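You operate a simulated robot arm through the tools that you are given. There is no shell and no other tool.

You run a simulated robot arm. Do the job below in one go: nothing can be reset, and whatever is moved stays where it is left.

JOB
Set the controls near the top of the grey hood. At the end: the black pressure knob is turned to low; the out flow knob is turned to low; the stop lock lever is set to free; the back flow knob is turned to low; whatever was shut is shut again. Leave all else as you found it, and nothing knocked over. The stop lock lever goes anticlockwise seen from above, to its stop.
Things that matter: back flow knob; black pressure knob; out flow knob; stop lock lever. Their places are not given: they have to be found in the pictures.

It is judged by the outcome, as a careful person would: the job done as asked, and still so three seconds after it is handed in. It fails if anything else is knocked over, pushed out of place, dropped, spilled or broken.

ROBOT AND FRAMES
A 6-joint arm with a three-finger gripper, fixed in place. Base frame: the origin is at the foot of the arm, x ahead of it, y to its left, z up; the work surface is at about z = 0.958. Readings come in m, rad, newtons and seconds.
Its first joint turns from -2.897 to 2.897 rad. Payload 4.89 kg.
Tool frame: the origin (TCP) lies between the finger pads and is the grasp point; the fingertips stand 0.03 m ahead of it; z points along the fingers, y is the line along which they close. The gripper opens to 0.164 m. The gripper's body begins 0.125 m behind the TCP.
Orientation is told as [roll, pitch, yaw] about the base's x, y, z axes, in that order, counted from this pose: with the fingers straight down and closing along the base's y, the tool's x points along the base's -x, its y along +y and its z along -z.

CONTROLS
- The arm moves only by the tool drive_tool. Its argument "series" is a list of rows, each an object (a shift or turn left out is 0, a gripper value left out holds the last) with "angular": the turn, a rotation vector about the base's x, y, z in rad, a list of three; "linear": the shift along the base's x, y, z in m, a list of three; "gripper": the closure in counts, from 0 (fully open) to 255 (shut). In form: [{"angular": [ax, ay, az], "linear": [tx, ty, tz], "gripper": gripper}, ...]. A call has 1 to 20 rows; each row is the pose to reach, as a shift and turn from the pose commanded when the call began. Each row takes 0.2 s and may step no farther than 0.05 m and 0.15 rad from the row before; otherwise, or with a gripper value out of range, the whole call is refused. Where a pose cannot be reached the arm comes as near as it can. A force on the tool above 40 N (or 10 N above the force at the start of the call, whichever is more), or a blocked arm, ends the call early, and 0.2 s more pass. Each finger travels about 0.108 m/s and halts on what it meets, pressing with about 44 N; the grip force reading is that of the motor and also rises with nothing between the fingers. The clock runs only during rows and for 0.2 s after the last one: add rows that repeat a pose to give the fingers time. The reply holds the time, the measured pose of the TCP, the force on the tool along the base axes, the opening and the grip force, in the units named above and with some noise, with the torque about the TCP (base axes, N m) and any sound that the robot's microphone picked up, and new pictures: "pictures" is both (left out), scene, wrist or none.
- Cameras (640 x 400 px; columns grow to the right, rows downward): "scene" is fixed at [0.0485, -0.6361, 1.7352]; the picture's right is [0.69, -0.72, 0.00], its down [-0.39, -0.37, -0.84] and it looks along [0.61, 0.58, -0.54] (base axes); focal length 310 px, centre (320, 200). "wrist" rides on the gripper at [0.076, -0.002, -0.152] in the tool frame; the picture's right is [0.02, 1.00, 0.00], its down [-0.88, 0.02, -0.47] and it looks along [-0.47, 0.01, 0.88] (tool axes); focal length 247 px, centre (320, 200).
- lift_body(by): slides the trunk up (or, below 0, down) by that many m; the arm rides with it, the base frame stays. It gives what a move gives, with no picture.
- measure_at(camera, pixels): there is no depth. For up to 12 entries [column, row, z] of the newest picture of that camera ("zoom" is the newest enlarged one), the place [x, y] in the base frame at which the ray of that pixel passes the height z, good to about 0.003 m, but the place of the scene camera against the robot may be out by one fixed shift of up to 0.018 m in any direction. No time passes.
- close_up(camera, box): a new picture of the part [left, top, right, bottom] of that camera's present view, enlarged. No time passes.
- finish_job(): hands the job in; it is judged then, once.

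Leave the gripper open and the arm clear of the work at the hand-in unless told otherwise.

The tools are called as name(argument=value, ...) on one line, values as JSON. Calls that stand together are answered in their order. drive_tool: Moves the arm, as the interface text tells. Its arguments: {"type":"object","properties":{"series":{"type":"array","items":{"type":"object","properties":{"angular":{"type":"array","items":{"type":"number"}},"linear":{"type":"array","items":{"type":"number"}},"gripper":{"type":"number"}}}},"pictures":{"type":"string","enum":["both","scene","wrist","none"]}},"required":["series"]} The other tools are called the same way: lift_body (by) slides the trunk up or down; measure_at (camera, pixels) gives the place at which the rays of pixels pass given heights; close_up (camera, box) takes an enlarged picture of a part of a camera's view; finish_job () hands the job in.

At the start:

```text
time: 0.0
position: [0.624, 0.0663, 1.28]
orientation: [0.0, 0.001, -0.001]
ft_force: [0.0, -0.1, -1.3]
ft_torque: [0.0, 0.06, -0.01]
gripper_width: 0.1641
finger_force: 0.0
trunk travel left (down, up): [-0.15, 0.24]
```

scene: 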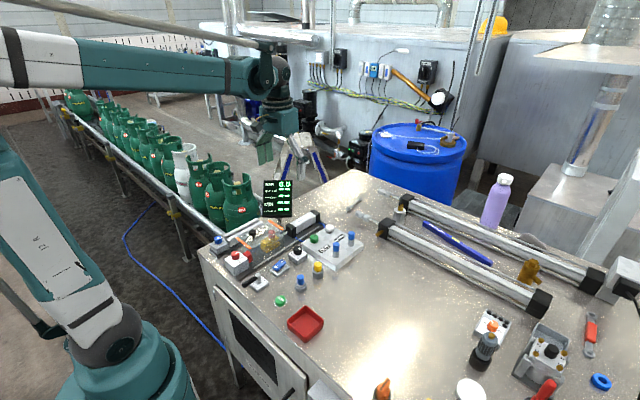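
wrist: 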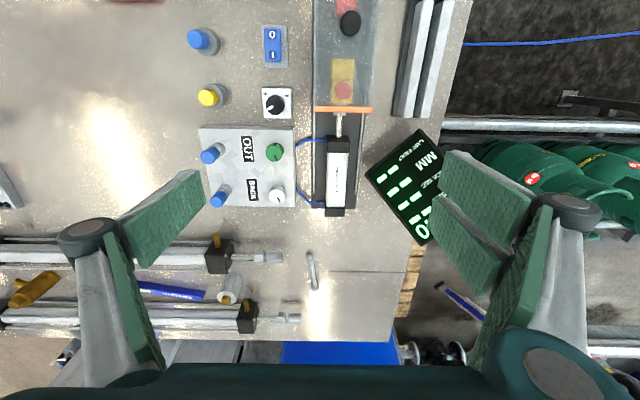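

I see a worktop with a cluster of controls (around scene pixels 215-360, 205-300) and a grey hood perhaps elsewhere. I'll look closer at both views first.

close_up(camera="scene", box=[200, 170, 380, 310])

close_up(camera="wrist", box=[170, 0, 400, 230])

close_up(camera="scene", box=[360, 180, 640, 400])

```text
2.86 times, centred on (290, 240) of scene
```

zoom: 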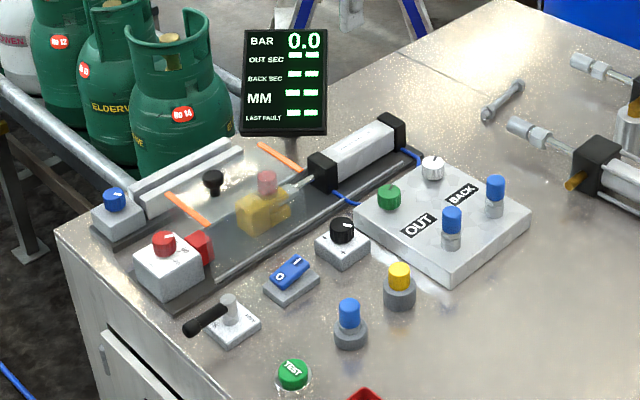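

```text
1.74 times, centred on (285, 115) of wrist
```

zoom: 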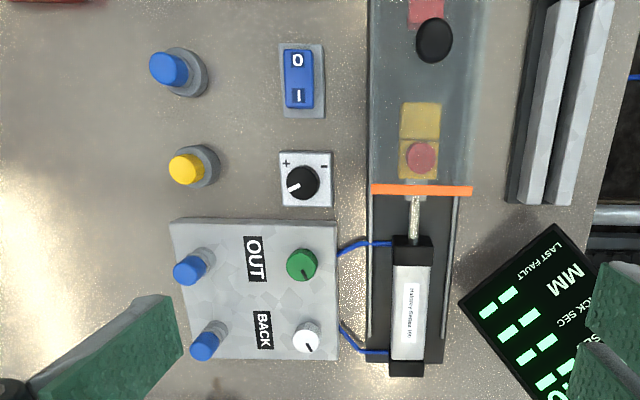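

```text
1.82 times, centred on (500, 290) of scene
```

zoom: 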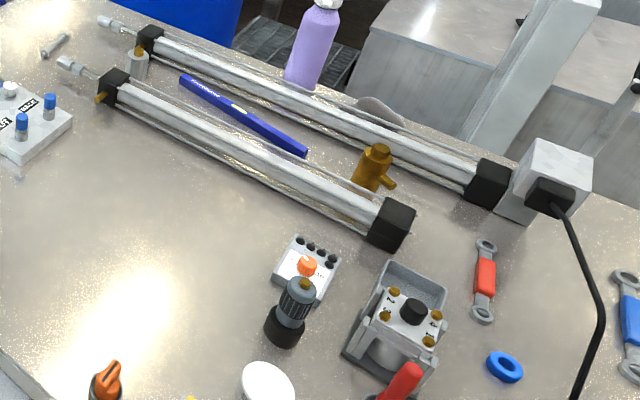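

I'll enlarge further: the transparent guard, the lever, and the labels.

close_up(camera="scene", box=[205, 215, 285, 265])

close_up(camera="scene", box=[235, 240, 335, 310])

close_up(camera="scene", box=[285, 205, 365, 275])

close_up(camera="scene", box=[255, 170, 325, 240])

close_up(camera="wrist", box=[230, 0, 400, 110])

close_up(camera="wrist", box=[190, 80, 310, 220])

```text
8.00 times, centred on (245, 240) of scene
```

zoom: 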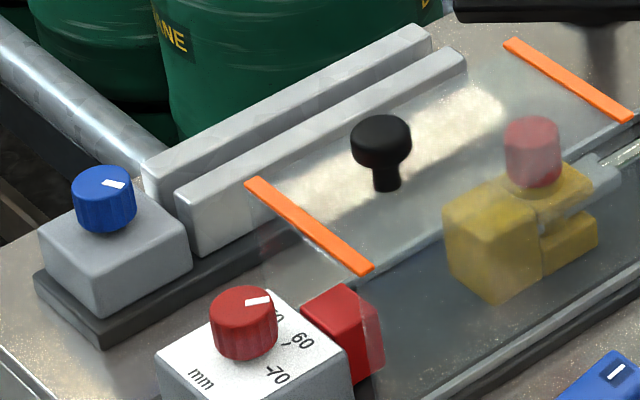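

```text
5.71 times, centred on (285, 275) of scene
```

zoom: 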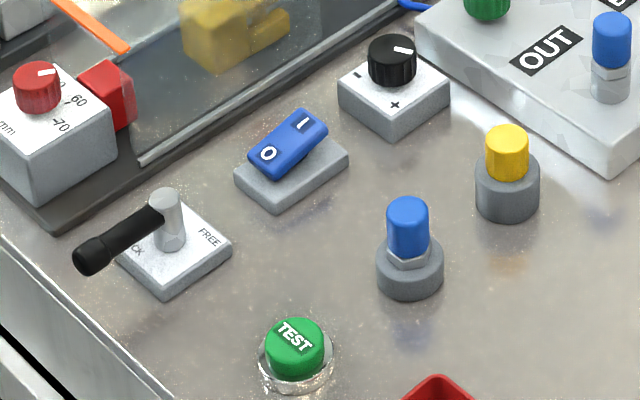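

```text
5.71 times, centred on (325, 240) of scene
```

zoom: 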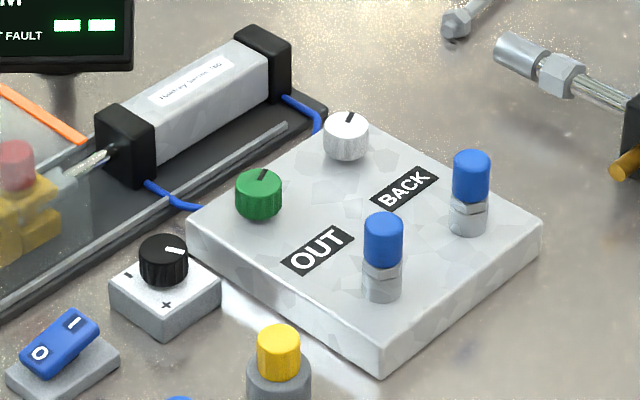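

```text
5.71 times, centred on (290, 205) of scene
```

zoom: 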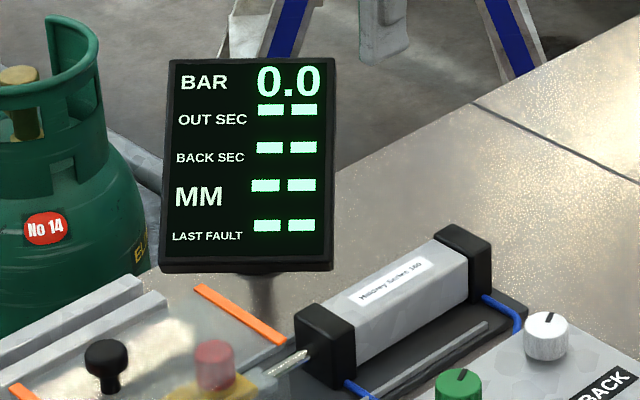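

```text
3.64 times, centred on (315, 55) of wrist
```

zoom: 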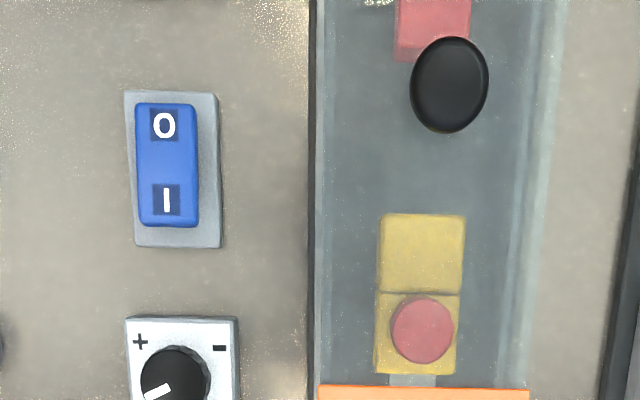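

```text
2.86 times, centred on (250, 150) of wrist
```

zoom: 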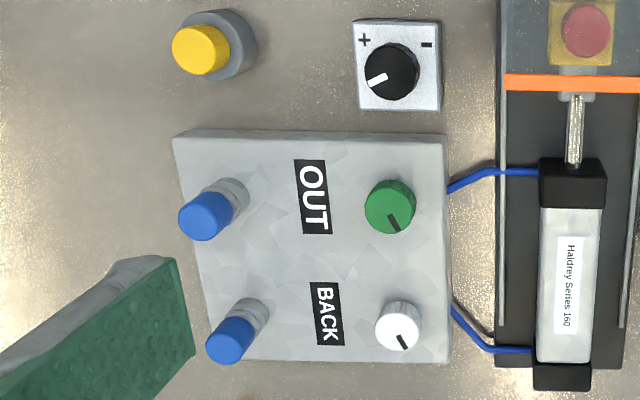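

I'll measure several features in both cameras at likely heights, to compare the two and to fix heights.

measure_at(camera="wrist", pixels=[[274, 152, 1.03], [277, 195, 1.03], [275, 104, 1.02], [210, 155, 1.04], [220, 195, 1.04], [349, 22, 1.05], [343, 108, 1.03], [275, 46, 1.0], [274, 152, 0.99], [277, 195, 0.99], [275, 104, 0.98]])

measure_at(camera="scene", pixels=[[314, 239, 1.03], [329, 228, 1.03], [296, 250, 1.02], [268, 231, 1.05], [258, 283, 1.0], [281, 267, 1.0], [314, 239, 0.99], [329, 228, 0.99], [296, 250, 0.98], [236, 254, 1.02], [217, 240, 1.02]])

```text
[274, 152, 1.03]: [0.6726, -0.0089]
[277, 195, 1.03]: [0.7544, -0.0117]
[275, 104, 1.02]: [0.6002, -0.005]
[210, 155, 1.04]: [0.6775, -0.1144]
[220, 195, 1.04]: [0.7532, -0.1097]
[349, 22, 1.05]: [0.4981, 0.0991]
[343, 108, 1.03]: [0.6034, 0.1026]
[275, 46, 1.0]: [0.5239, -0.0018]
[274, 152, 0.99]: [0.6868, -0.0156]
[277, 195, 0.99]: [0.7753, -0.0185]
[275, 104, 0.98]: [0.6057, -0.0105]
```

```text
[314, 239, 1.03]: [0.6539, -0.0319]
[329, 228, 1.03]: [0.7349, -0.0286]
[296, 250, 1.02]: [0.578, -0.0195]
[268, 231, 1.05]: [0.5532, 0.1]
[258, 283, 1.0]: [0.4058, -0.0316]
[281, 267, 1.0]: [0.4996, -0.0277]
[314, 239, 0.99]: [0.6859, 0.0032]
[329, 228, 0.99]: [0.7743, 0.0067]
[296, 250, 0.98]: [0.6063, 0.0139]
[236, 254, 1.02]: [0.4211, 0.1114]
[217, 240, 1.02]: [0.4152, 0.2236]
```

The black +/- knob is near (0.60,-0.01), green OUT near (0.68,-0.01), white BACK near (0.76,-0.015), and the LOCK/FREE lever near (0.41,-0.02). I need to see the scale marks around each knob, so I'll bring the wrist camera nearer, staying well above everything.

drive_tool(series=[{"linear": [0, -0.03, -0.03], "gripper": 60}, {"linear": [0, -0.06, -0.06]}, {"linear": [0, -0.075, -0.09]}, {"linear": [0, -0.075, -0.09]}], pictures="both")

```text
time: 1.0
position: [0.6256, -0.011, 1.1875]
orientation: [0.001, 0.0, 0.0]
ft_force: [-0.3, 1.1, -0.4]
ft_torque: [-0.01, 0.01, -0.01]
gripper_width: 0.1254
finger_force: 0.0
trunk travel left (down, up): [-0.15, 0.24]
```

scene: 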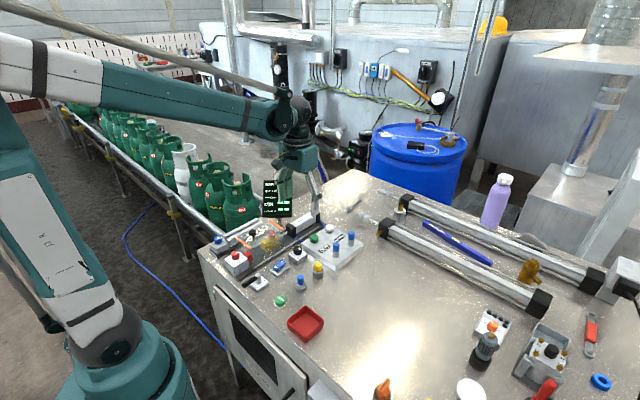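
wrist: 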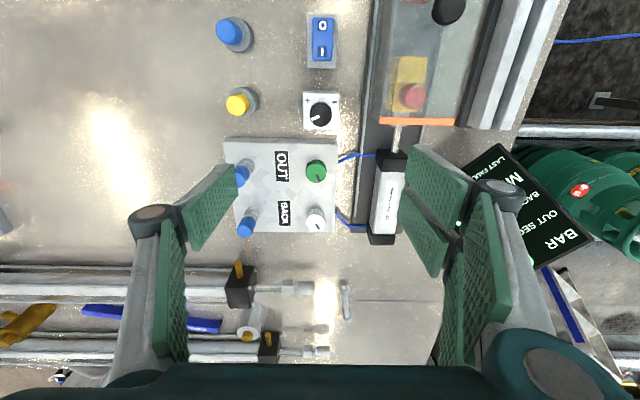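

No contact. I'll enlarge the wrist view on the knobs.

close_up(camera="wrist", box=[280, 80, 350, 135])

close_up(camera="wrist", box=[290, 145, 350, 190])

close_up(camera="wrist", box=[290, 195, 350, 240])

close_up(camera="wrist", box=[215, 125, 345, 245])

```text
7.27 times, centred on (315, 108) of wrist
```

zoom: 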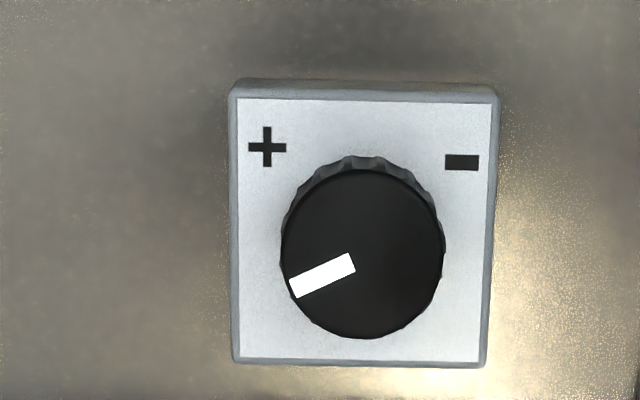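

```text
8.89 times, centred on (320, 168) of wrist
```

zoom: 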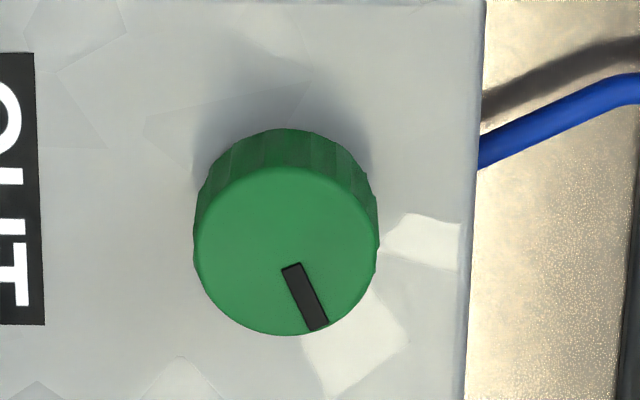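

```text
8.89 times, centred on (320, 218) of wrist
```

zoom: 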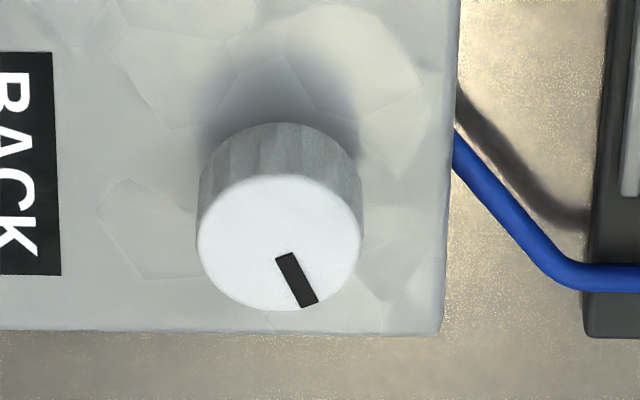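

```text
3.33 times, centred on (280, 185) of wrist
```

zoom: 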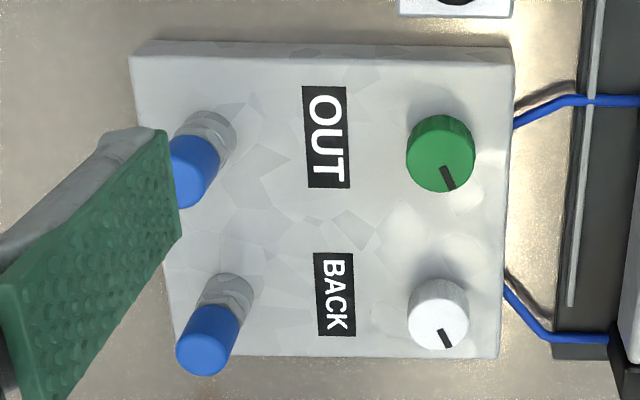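

The black knob's plate is marked + and −, but no scale shows by the green (OUT) and white (BACK) knobs. The blue-capped items by the same labels need a check too, so I'll shift the wrist camera toward them and lower it a little, still above everything.

drive_tool(series=[{"linear": [0.0, -0.04, 0.0], "gripper": 0}, {"linear": [0.0, -0.06, -0.03], "gripper": 0}, {"linear": [0.0, -0.06, -0.04], "gripper": 0}, {"linear": [0.0, -0.06, -0.04], "gripper": 0}], pictures="wrist")

```text
time: 2.0
position: [0.6241, -0.0709, 1.1503]
orientation: [0.0, 0.0, 0.0]
ft_force: [0.3, -0.6, -0.2]
ft_torque: [0.04, 0.06, 0.02]
gripper_width: 0.1641
finger_force: 0.1
trunk travel left (down, up): [-0.15, 0.24]
```

wrist: 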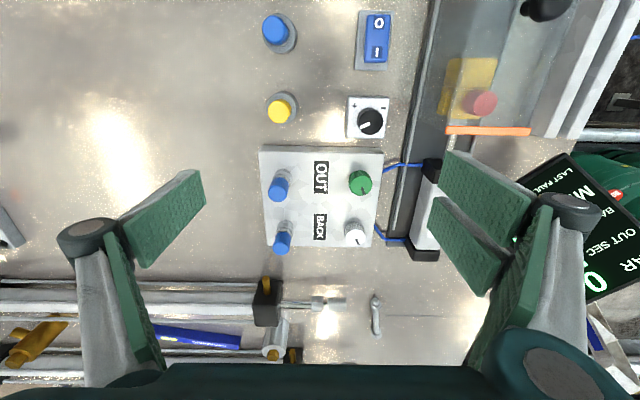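

close_up(camera="wrist", box=[250, 140, 330, 260])

close_up(camera="wrist", box=[325, 145, 405, 255])

close_up(camera="wrist", box=[245, 0, 345, 130])

close_up(camera="scene", box=[460, 300, 560, 400])

close_up(camera="scene", box=[300, 30, 480, 170])

```text
3.33 times, centred on (290, 200) of wrist
```

zoom: 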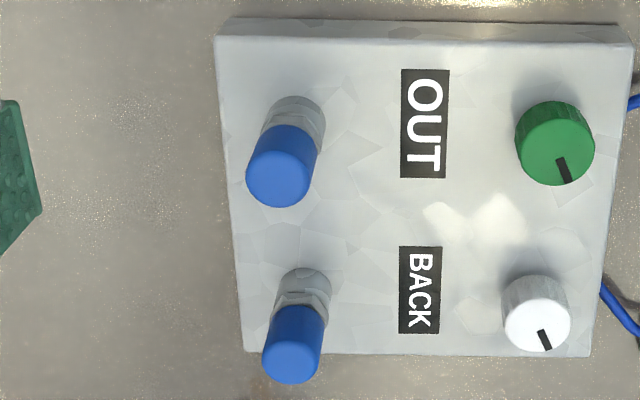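

```text
3.64 times, centred on (365, 200) of wrist
```

zoom: 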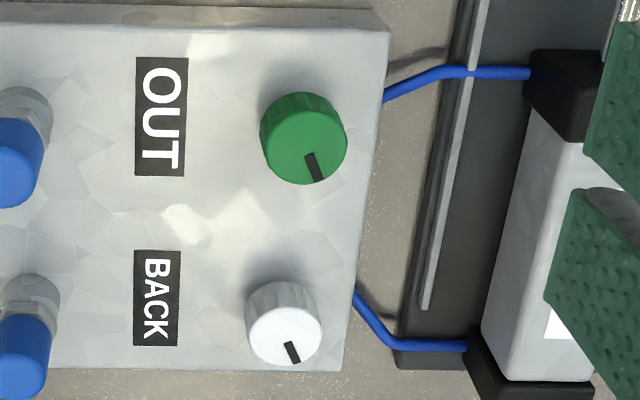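

```text
3.08 times, centred on (295, 65) of wrist
```

zoom: 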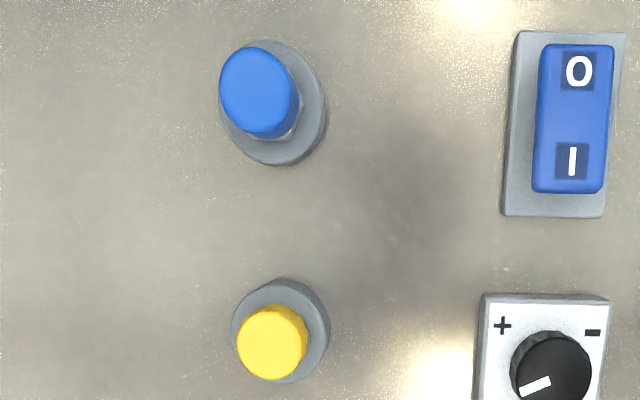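

```text
4.00 times, centred on (510, 350) of scene
```

zoom: 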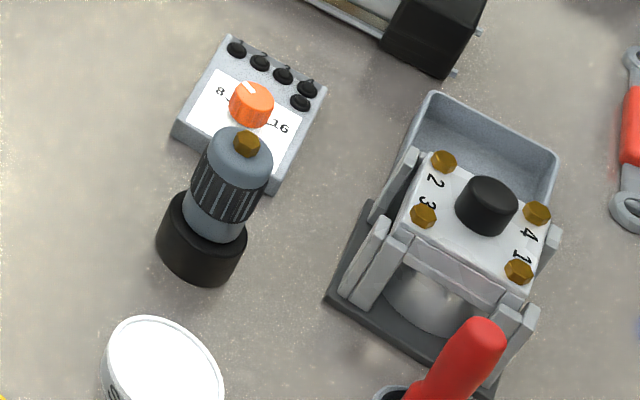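

```text
2.86 times, centred on (390, 100) of scene
```

zoom: 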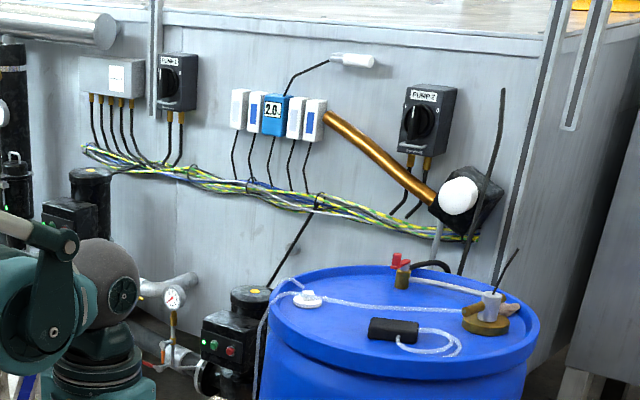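

The blue caps sit on hex fittings and have no pointers, so I take them for port caps. The pointered green (OUT) and white (BACK) knobs are then the flow knobs. Next I'll triangulate the knob tops from this new view: green (361,187), white (355,237), black (370,121).

measure_at(camera="wrist", pixels=[[360.9, 187.1, 1.03], [360.9, 187.1, 0.99], [355.2, 236.9, 1.03], [355.2, 236.9, 0.99], [370, 120.8, 1.02], [370, 120.8, 0.98], [278, 192, 1.06], [278, 192, 1.02], [259, 150, 0.98], [381, 152, 0.98], [268, 246, 0.98], [374, 246, 0.98]])

```text
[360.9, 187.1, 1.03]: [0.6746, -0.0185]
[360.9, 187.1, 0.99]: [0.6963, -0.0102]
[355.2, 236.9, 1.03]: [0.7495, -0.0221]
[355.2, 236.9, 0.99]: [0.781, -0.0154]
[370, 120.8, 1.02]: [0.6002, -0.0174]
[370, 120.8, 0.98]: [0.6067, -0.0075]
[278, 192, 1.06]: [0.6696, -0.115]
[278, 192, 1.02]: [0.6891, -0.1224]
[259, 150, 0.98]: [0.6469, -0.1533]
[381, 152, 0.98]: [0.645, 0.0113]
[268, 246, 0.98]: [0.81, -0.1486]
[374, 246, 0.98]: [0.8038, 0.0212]
```

Triangulated knob tops: black ≈ (0.605, -0.009, 0.988), green ≈ (0.685, -0.013, 1.004), white ≈ (0.772, -0.017, 1.0). I'll go above the black knob with the fingers half closed and take a closer look to sharpen its position.

drive_tool(series=[{"linear": [-0.008, 0.03, 0.0], "gripper": 160}, {"linear": [-0.019, 0.0615, -0.01]}, {"linear": [-0.019, 0.0615, -0.04]}, {"linear": [-0.019, 0.0615, -0.06]}, {"linear": [-0.019, 0.0615, -0.06]}], pictures="both")

```text
time: 3.2
position: [0.6038, -0.007, 1.092]
orientation: [0.0, 0.0, 0.001]
ft_force: [-0.4, 0.3, -0.5]
ft_torque: [-0.02, 0.03, 0.02]
gripper_width: 0.0609
finger_force: 0.0
trunk travel left (down, up): [-0.15, 0.24]
```

scene: 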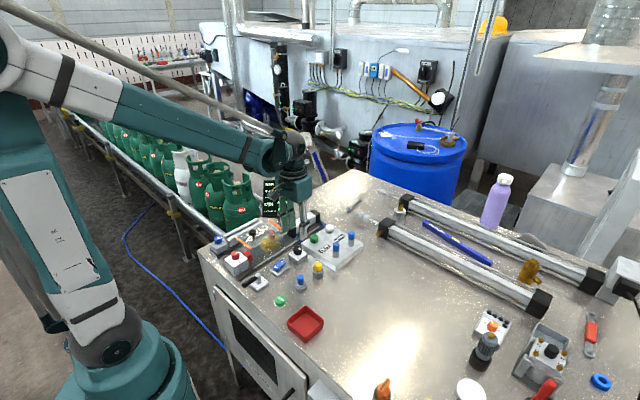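
wrist: 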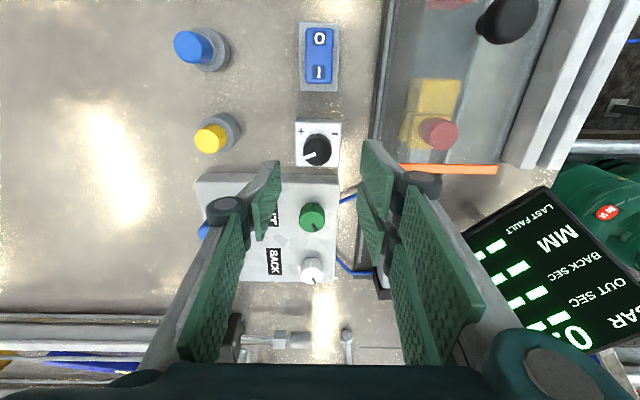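

close_up(camera="wrist", box=[280, 110, 360, 175])

close_up(camera="scene", box=[270, 190, 360, 270])

close_up(camera="wrist", box=[280, 175, 350, 290])

```text
6.15 times, centred on (320, 142) of wrist
```

zoom: 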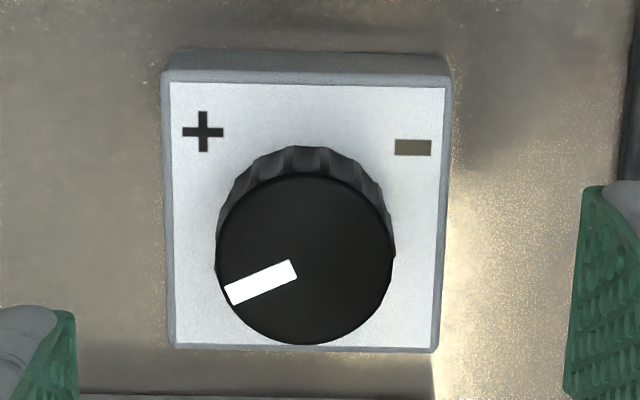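

```text
5.00 times, centred on (315, 230) of scene
```

zoom: 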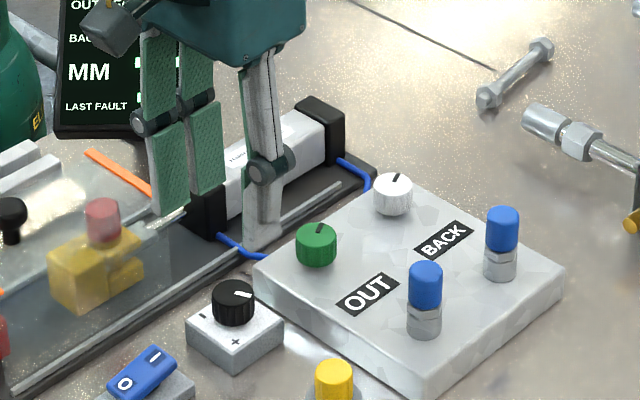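

```text
3.48 times, centred on (315, 232) of wrist
```

zoom: 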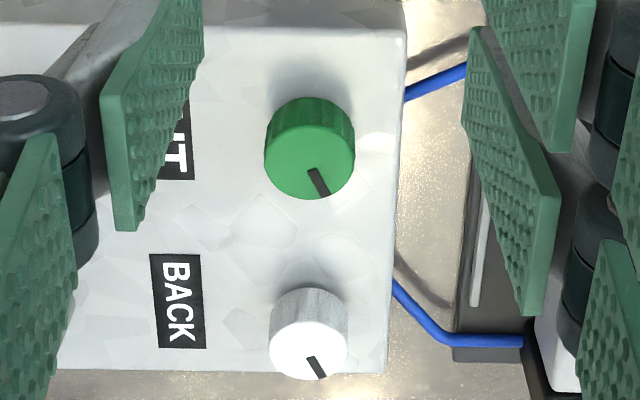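

The black knob's top centre is at about wrist (317.6,151.4). I'll measure it and the plate corners.

measure_at(camera="wrist", pixels=[[317.6, 151.4, 0.99], [317.6, 151.4, 0.98], [317.6, 151.4, 1.0], [294.8, 122.5, 0.975], [341.1, 122.8, 0.975], [338.7, 165.6, 0.975], [295.9, 165.6, 0.975], [303.2, 151.4, 0.99], [332.0, 151.4, 0.99], [312, 217, 1.004], [311.6, 267, 1.0]])

```text
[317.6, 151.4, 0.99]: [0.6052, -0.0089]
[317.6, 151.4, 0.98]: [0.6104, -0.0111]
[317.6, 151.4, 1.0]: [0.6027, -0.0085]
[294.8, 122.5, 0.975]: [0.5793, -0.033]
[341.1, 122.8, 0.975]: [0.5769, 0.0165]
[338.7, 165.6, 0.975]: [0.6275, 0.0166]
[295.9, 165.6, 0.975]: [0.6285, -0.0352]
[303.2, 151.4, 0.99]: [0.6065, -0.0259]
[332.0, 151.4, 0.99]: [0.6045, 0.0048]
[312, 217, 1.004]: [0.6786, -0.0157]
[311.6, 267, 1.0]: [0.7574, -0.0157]
```

The black knob's centre comes out at (0.604, -0.009), and the plate's corners agree. I'll turn the tool -60° (clockwise) above the knob, so the grip can later turn it anticlockwise.

drive_tool(series=[{"linear": [-0.001, -0.0018, 0], "angular": [0, 0, -0.15], "gripper": 172}, {"linear": [-0.001, -0.0018, 0], "angular": [0, 0, -0.3]}, {"linear": [-0.001, -0.0018, 0], "angular": [0, 0, -0.45]}, {"linear": [-0.001, -0.0018, 0], "angular": [0, 0, -0.6]}, {"linear": [-0.001, -0.0018, 0], "angular": [0, 0, -0.75]}, {"linear": [-0.001, -0.0018, 0], "angular": [0, 0, -0.9]}, {"linear": [-0.001, -0.0018, 0], "angular": [0, 0, -1.05]}, {"linear": [-0.001, -0.0018, -0.03], "angular": [0, 0, -1.05]}, {"linear": [-0.001, -0.0018, -0.055], "angular": [0, 0, -1.05]}, {"linear": [-0.001, -0.0018, -0.055], "angular": [0, 0, -1.05]}], pictures="both")

```text
time: 5.4
position: [0.6, -0.0103, 1.0344]
orientation: [-0.001, 0.0, -1.05]
ft_force: [0.3, 1.0, 0.1]
ft_torque: [0.03, 0.05, -0.01]
gripper_width: 0.0531
finger_force: 0.0
trunk travel left (down, up): [-0.15, 0.24]
```

scene: 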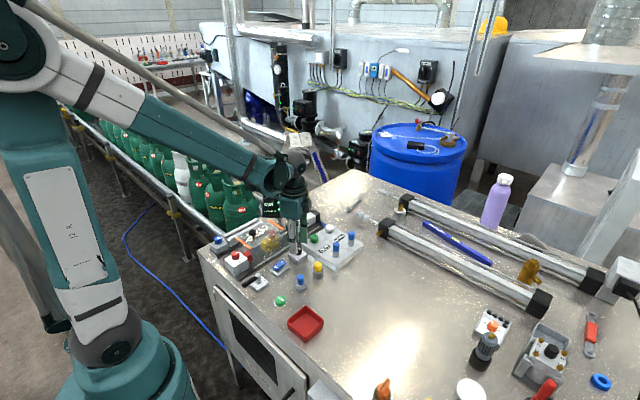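
wrist: 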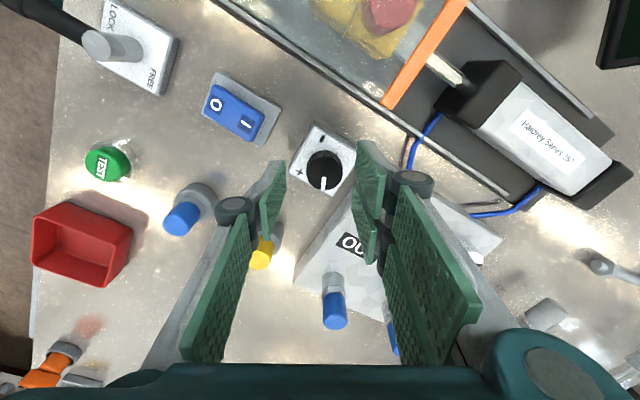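

The tool is turned and about 3 cm above. I'll check the alignment between fingertips and knob.

close_up(camera="wrist", box=[265, 110, 395, 225])

close_up(camera="scene", box=[260, 200, 340, 275])

measure_at(camera="wrist", pixels=[[325, 170, 0.99], [287, 168, 0.977], [325, 124, 0.977]])

```text
3.48 times, centred on (330, 168) of wrist
```

zoom: 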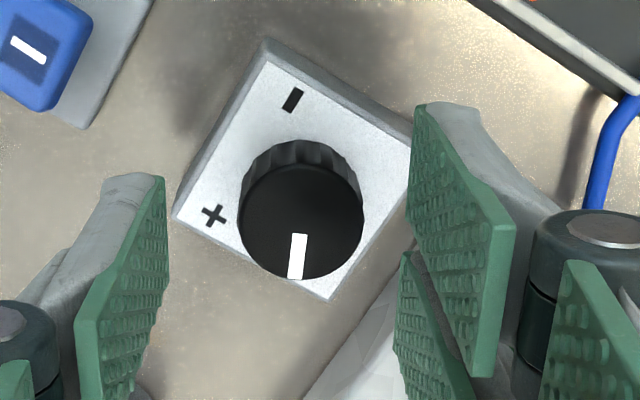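

```text
5.33 times, centred on (300, 238) of scene
```

zoom: 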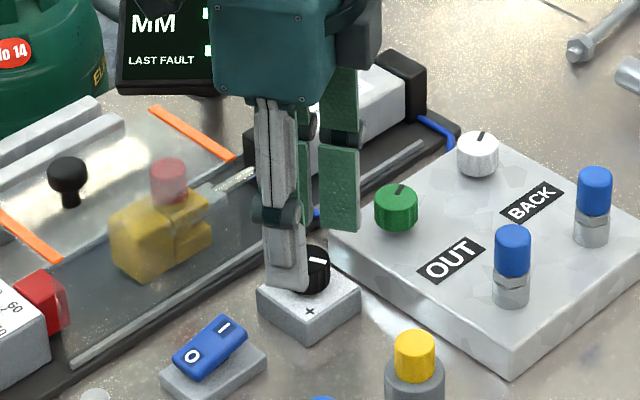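

```text
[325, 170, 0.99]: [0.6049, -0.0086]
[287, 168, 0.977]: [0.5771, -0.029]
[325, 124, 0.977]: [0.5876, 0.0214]
```

The measured x is about 4 mm short of the knob, which matches the knob sitting about 4 px right of the finger mid-line. I'll shift by +0.004 in x, narrow the fingers slightly and go down to TCP z≈1.008, so the tips end just above the plate.

drive_tool(series=[{"linear": [0.004, 0.0002, 0], "gripper": 180}, {"linear": [0.004, 0.0002, 0]}, {"linear": [0.004, 0.0002, -0.015]}, {"linear": [0.004, 0.0002, -0.027]}, {"linear": [0.004, 0.0002, -0.027]}], pictures="both")

```text
time: 6.6
position: [0.607, -0.0092, 1.0089]
orientation: [0.0, -0.001, -1.049]
ft_force: [2.3, 1.3, 22.1]
ft_torque: [-0.13, -1.0, 0.07]
gripper_width: 0.0504
finger_force: 2.1
trunk travel left (down, up): [-0.15, 0.24]
```

scene: 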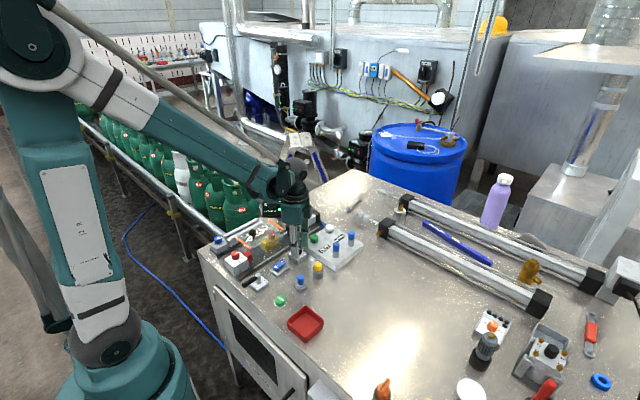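
wrist: 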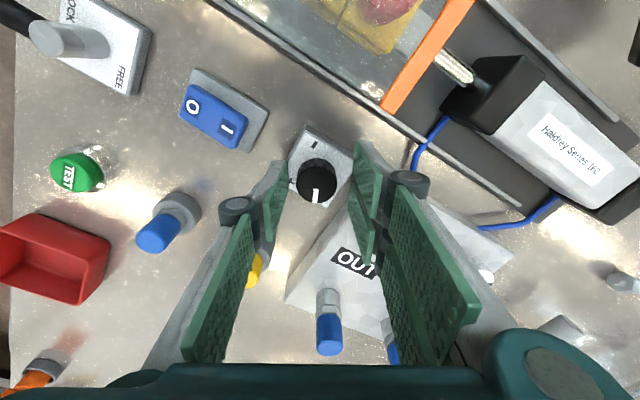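

There is 22 N of upward force and the torque puts the contact about 4.5 cm toward +x. So the outer finger is touching the edge of the manifold block (front edge at x≈0.645). I'll lift off straight away and grip with the fingers closing nearly along y instead.

drive_tool(series=[{"linear": [-0.001, 0, 0.02]}, {"linear": [-0.001, 0, 0.06]}, {"linear": [-0.001, 0, 0.08]}, {"linear": [-0.001, 0, 0.08]}], pictures="both")

```text
time: 7.6
position: [0.605, -0.0098, 1.0887]
orientation: [0.0, 0.0, -1.049]
ft_force: [0.3, 0.0, 0.1]
ft_torque: [0.01, -0.07, 0.01]
gripper_width: 0.0481
finger_force: 0.1
trunk travel left (down, up): [-0.15, 0.24]
```

scene: 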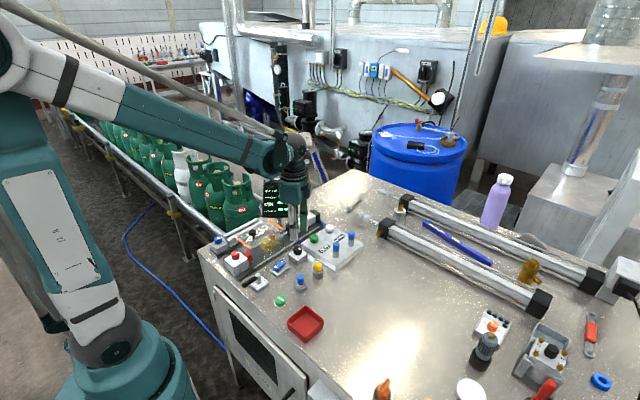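
wrist: 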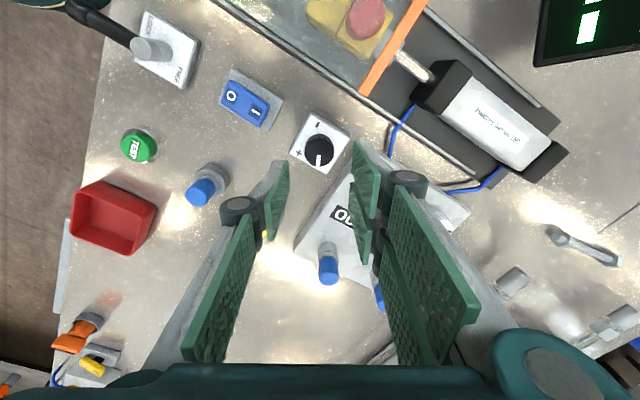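

Nothing has moved and the tool is clear. Before planning the grip, I'll test in the air how far the wrist can turn anticlockwise, from -1.05 up to about +1.95 rad.

drive_tool(series=[{"angular": [0, 0, 0.15]}, {"angular": [0, 0, 0.3]}, {"angular": [0, 0, 0.45]}, {"angular": [0, 0, 0.6]}, {"angular": [0, 0, 0.75]}, {"angular": [0, 0, 0.9]}, {"angular": [0, 0, 1.05]}, {"angular": [0, 0, 1.2]}, {"angular": [0, 0, 1.35]}, {"angular": [0, 0, 1.5]}, {"angular": [0, 0, 1.65]}, {"angular": [0, 0, 1.8]}, {"angular": [0, 0, 1.95]}, {"angular": [0, 0, 2.1]}, {"angular": [0, 0, 2.25]}, {"angular": [0, 0, 2.4]}, {"angular": [0, 0, 2.55]}, {"angular": [0, 0, 2.7]}, {"angular": [0, 0, 2.85]}, {"angular": [0, 0, 3.0]}], pictures="both")

```text
time: 11.8
position: [0.6062, -0.009, 1.089]
orientation: [0.001, 0.0, 1.95]
ft_force: [0.5, 0.4, 0.7]
ft_torque: [-0.01, 0.03, -0.02]
gripper_width: 0.0484
finger_force: 0.0
trunk travel left (down, up): [-0.15, 0.24]
```

scene: 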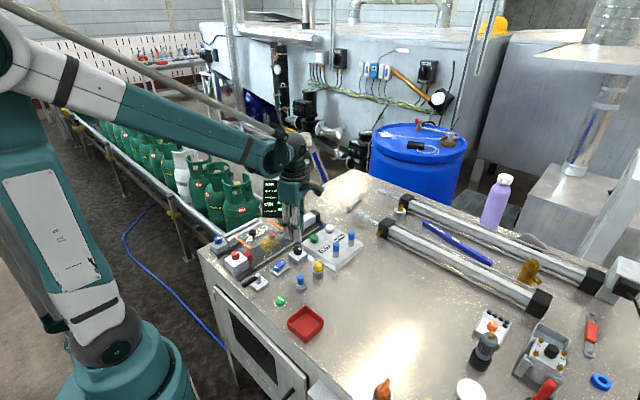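
wrist: 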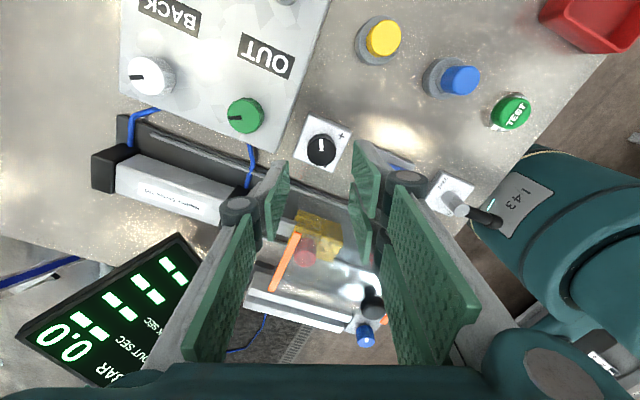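

+1.95 rad is reached. From this side I'll check the knobs for marks, then test +0.9 rad more.

close_up(camera="wrist", box=[120, 30, 280, 140])

drive_tool(series=[{"angular": [0, 0, 0.15]}, {"angular": [0, 0, 0.3]}, {"angular": [0, 0, 0.45]}, {"angular": [0, 0, 0.6]}, {"angular": [0, 0, 0.75]}, {"angular": [0, 0, 0.9]}, {"angular": [0, 0, 0.9]}], pictures="wrist")

```text
3.64 times, centred on (200, 85) of wrist
```

zoom: 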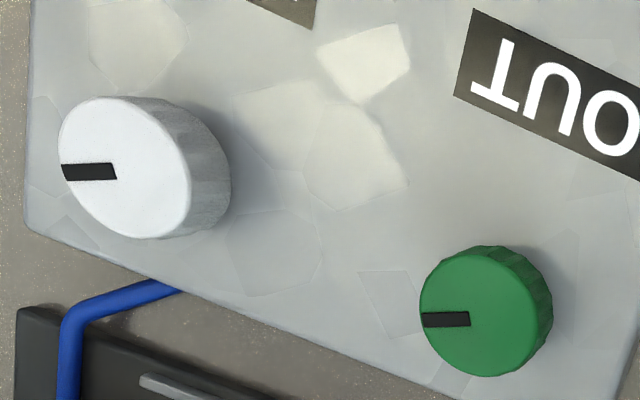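

```text
time: 13.4
position: [0.6061, -0.0084, 1.0884]
orientation: [0.001, 0.001, 2.853]
ft_force: [0.0, -1.2, 0.2]
ft_torque: [0.0, -0.02, -0.01]
gripper_width: 0.0483
finger_force: 0.2
trunk travel left (down, up): [-0.15, 0.24]
```

wrist: 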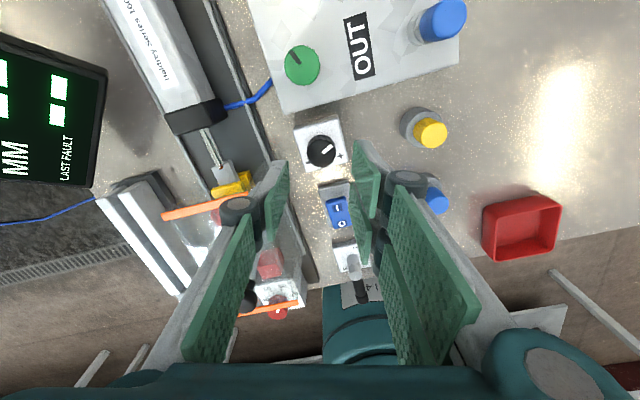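

The wrist has ample range (+2.85 rad reached). I'll turn back clockwise to about -0.5 rad, where the fingers lie nearly along y and clear of the manifold, so one grip can cover the whole turn.

drive_tool(series=[{"angular": [0, 0, -0.15], "gripper": 168}, {"angular": [0, 0, -0.3]}, {"angular": [0, 0, -0.45]}, {"angular": [0, 0, -0.6]}, {"angular": [0, 0, -0.75]}, {"angular": [0, 0, -0.9]}, {"angular": [0, 0, -1.05]}, {"angular": [0, 0, -1.2]}, {"angular": [0, 0, -1.35]}, {"angular": [0, 0, -1.5]}, {"angular": [0, 0, -1.65]}, {"angular": [0, 0, -1.8]}, {"angular": [0, 0, -1.95]}, {"angular": [0, 0, -2.1]}, {"angular": [0, 0, -2.25]}, {"angular": [0, 0, -2.4]}, {"angular": [0, 0, -2.55]}, {"angular": [0, 0, -2.7]}, {"angular": [0, 0, -2.85]}, {"angular": [0, 0, -3.0]}], pictures="none")

drive_tool(series=[{"angular": [0, 0, -0.15]}, {"angular": [0, 0, -0.3]}, {"angular": [0, 0, -0.35], "linear": [0, 0, -0.02]}, {"angular": [0, 0, -0.35], "linear": [0, 0, -0.05]}, {"angular": [0, 0, -0.35], "linear": [0, 0, -0.055]}, {"angular": [0, 0, -0.35], "linear": [0, 0, -0.055]}], pictures="both")

```text
time: 17.6
position: [0.6061, -0.0101, 1.0885]
orientation: [-0.001, -0.001, -0.151]
ft_force: [0.8, -0.9, 0.1]
ft_torque: [0.02, -0.04, 0.0]
gripper_width: 0.056
finger_force: 0.1
trunk travel left (down, up): [-0.15, 0.24]
```

```text
time: 19.0
position: [0.6069, -0.0108, 1.033]
orientation: [0.001, 0.0, -0.501]
ft_force: [0.8, 0.0, -0.3]
ft_torque: [-0.02, 0.04, -0.01]
gripper_width: 0.0559
finger_force: 0.1
trunk travel left (down, up): [-0.15, 0.24]
```

scene: 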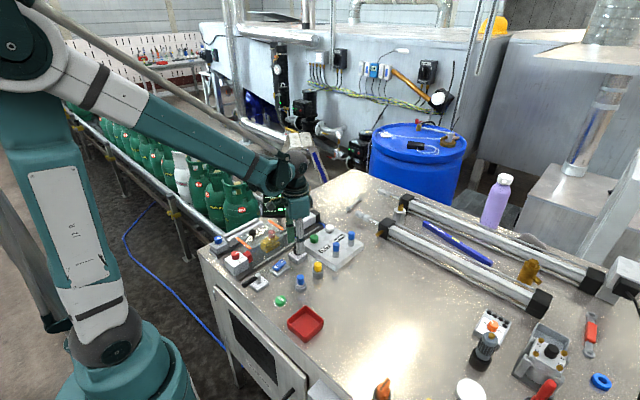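
wrist: 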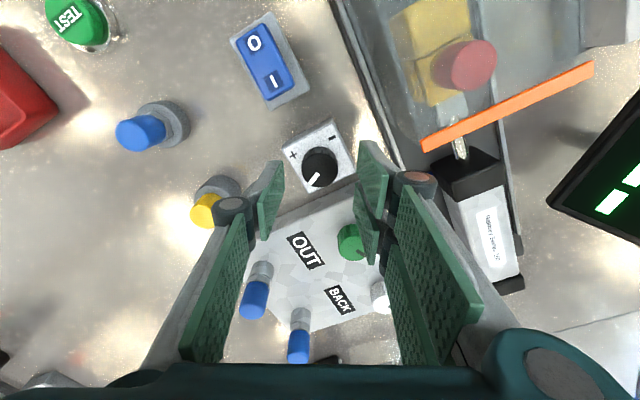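

I'll check the alignment at this yaw.

close_up(camera="wrist", box=[255, 110, 395, 215])

close_up(camera="scene", box=[260, 200, 340, 275])

```text
3.81 times, centred on (325, 162) of wrist
```

zoom: 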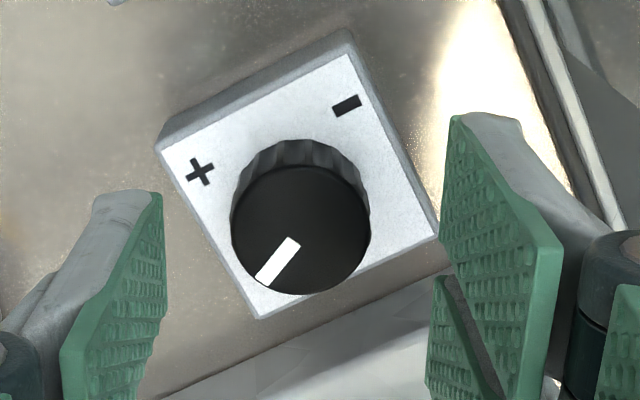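

```text
5.33 times, centred on (300, 238) of scene
```

zoom: 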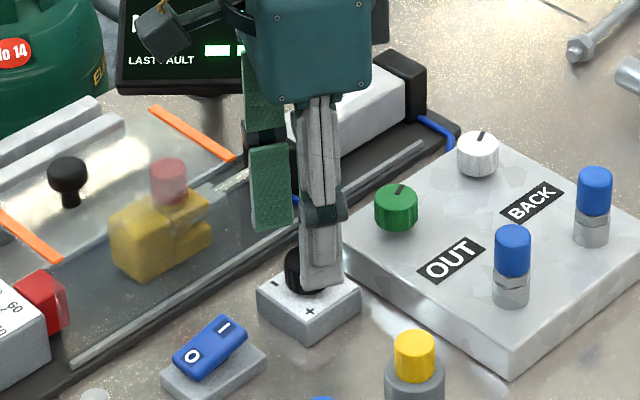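

From the pictures, the gripper's +y finger is a fork of two pads, about 55 mm wide overall, and the other finger is single. That accounts for the touch on the manifold. With yaw between about -0.2 and π, the fork stays on the -x side and clear of it. I'll go to yaw -0.2 and descend to TCP z≈1.009.

drive_tool(series=[{"angular": [0, 0, 0.15]}, {"angular": [0, 0, 0.3]}, {"angular": [0, 0, 0.3]}, {"angular": [0, 0, 0.3], "linear": [-0.0005, 0.0005, -0.012]}, {"angular": [0, 0, 0.3], "linear": [-0.0005, 0.0005, -0.02]}, {"angular": [0, 0, 0.3], "linear": [-0.0005, 0.0005, -0.024]}, {"angular": [0, 0, 0.3], "linear": [-0.0005, 0.0005, -0.024]}], pictures="both")

```text
time: 20.6
position: [0.6068, -0.0097, 1.0096]
orientation: [0.0, 0.0, -0.201]
ft_force: [0.0, -0.3, 0.2]
ft_torque: [-0.01, 0.01, 0.01]
gripper_width: 0.0561
finger_force: 0.0
trunk travel left (down, up): [-0.15, 0.24]
```

scene: 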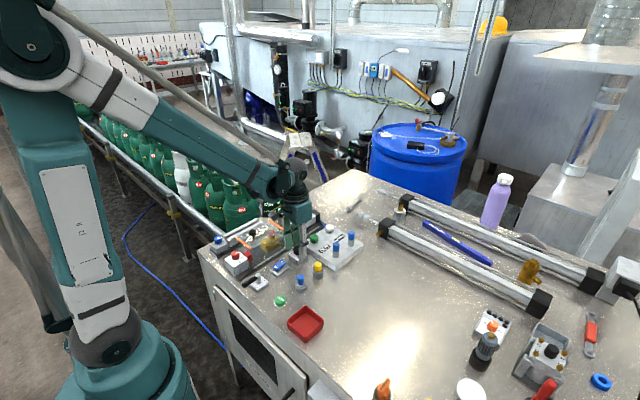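
wrist: 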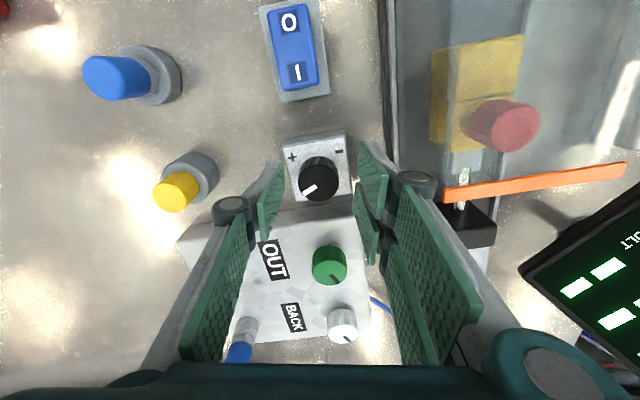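

No contact. I'll check the alignment before closing.

close_up(camera="wrist", box=[255, 125, 395, 230])

close_up(camera="scene", box=[260, 210, 340, 275])

```text
3.81 times, centred on (325, 178) of wrist
```

zoom: 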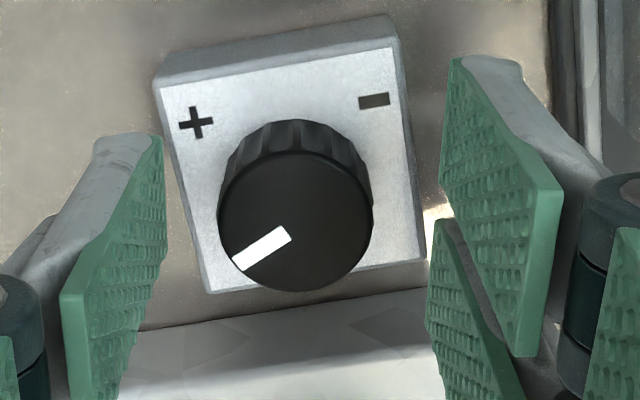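

```text
6.15 times, centred on (300, 242) of scene
```

zoom: 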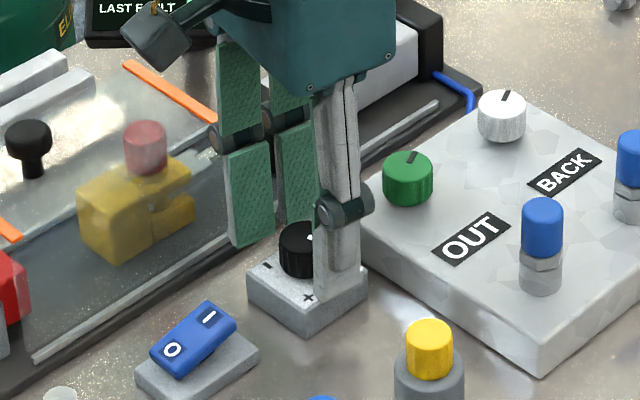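

The knob sits within 2 mm of the finger mid-line. I'll close on it.

drive_tool(series=[{"gripper": 255}, {"gripper": 255}, {"gripper": 255}], pictures="wrist")

```text
time: 21.4
position: [0.6058, -0.0097, 1.009]
orientation: [0.0, -0.001, -0.2]
ft_force: [-4.5, -20.6, -7.2]
ft_torque: [-0.69, 0.12, 0.03]
gripper_width: 0.0288
finger_force: 45.2
trunk travel left (down, up): [-0.15, 0.24]
```

wrist: 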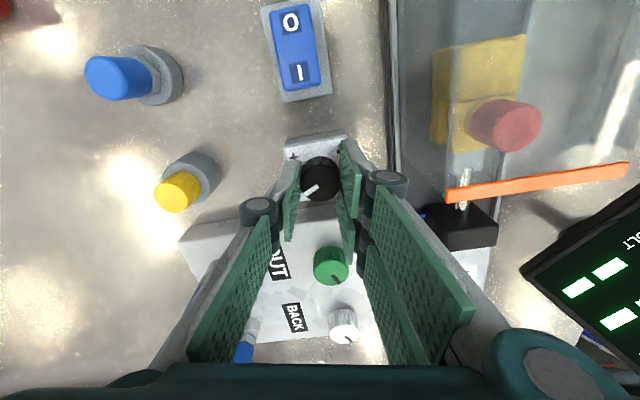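

I have a grip at 29 mm, with a 20 N side load in -y because the tool is slightly off-centre. I'll relieve it by shifting about 1.5 mm in -y, then begin turning anticlockwise and watch the torque.

drive_tool(series=[{"linear": [0, -0.0015, 0]}, {"linear": [0, -0.0015, 0], "angular": [0, 0, 0.1]}, {"linear": [0, -0.0015, 0], "angular": [0, 0, 0.2]}, {"linear": [0, -0.0015, 0], "angular": [0, 0, 0.3]}], pictures="both")

```text
time: 22.4
position: [0.6055, -0.0107, 1.0098]
orientation: [0.0, 0.0, 0.101]
ft_force: [-3.6, 7.9, -19.0]
ft_torque: [0.51, -0.63, -0.03]
gripper_width: 0.0287
finger_force: 44.8
trunk travel left (down, up): [-0.15, 0.24]
```

scene: 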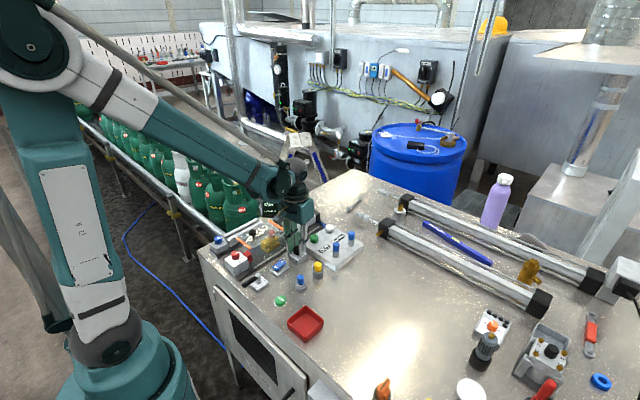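
wrist: 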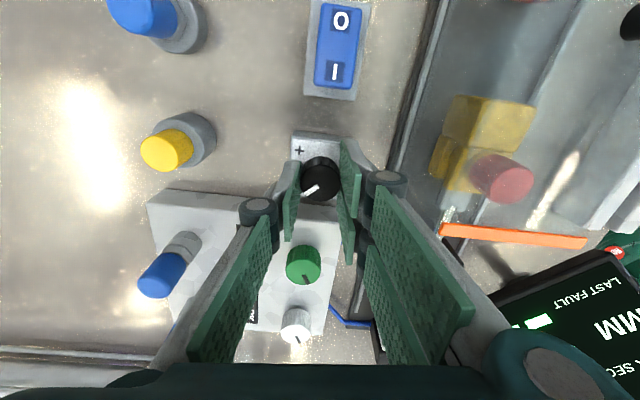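

The knob turns with the grip: the pointer keeps its place relative to the fingers and the torque is low. There's a -19 N pull along z, so I'll ease the tool down 1 mm and go on turning.

drive_tool(series=[{"linear": [0, 0.0003, -0.001]}, {"linear": [0, 0.0003, -0.001], "angular": [0, 0, 0.12]}, {"linear": [0, 0.0003, -0.001], "angular": [0, 0, 0.24]}, {"linear": [0, 0.0003, -0.001], "angular": [0, 0, 0.36]}, {"linear": [0, 0.0003, -0.001], "angular": [0, 0, 0.48]}, {"linear": [0, 0.0003, -0.001], "angular": [0, 0, 0.6]}], pictures="both")

```text
time: 23.8
position: [0.6056, -0.0108, 1.0074]
orientation: [-0.001, -0.001, 0.7]
ft_force: [4.8, -2.9, 29.9]
ft_torque: [-0.14, -0.06, -0.01]
gripper_width: 0.0284
finger_force: 44.6
trunk travel left (down, up): [-0.15, 0.24]
```

scene: 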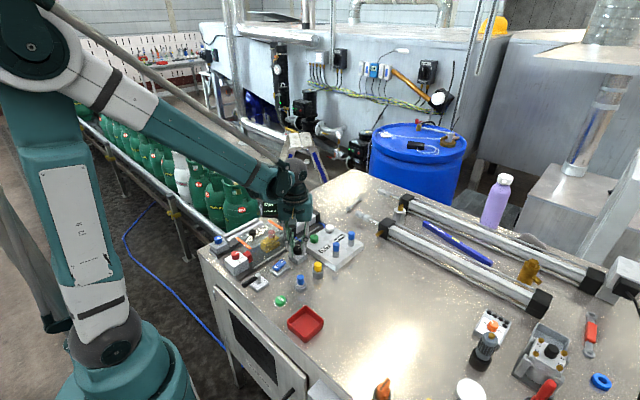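
wrist: 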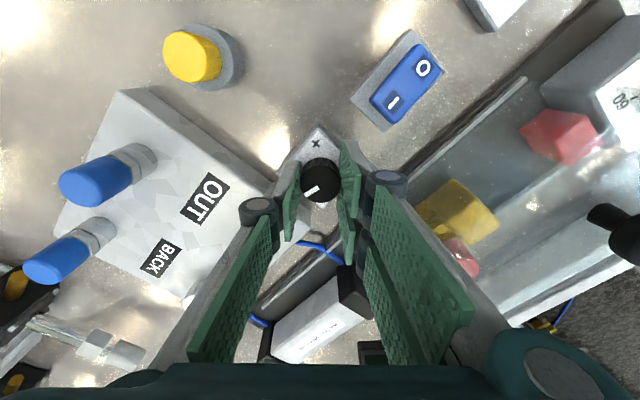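

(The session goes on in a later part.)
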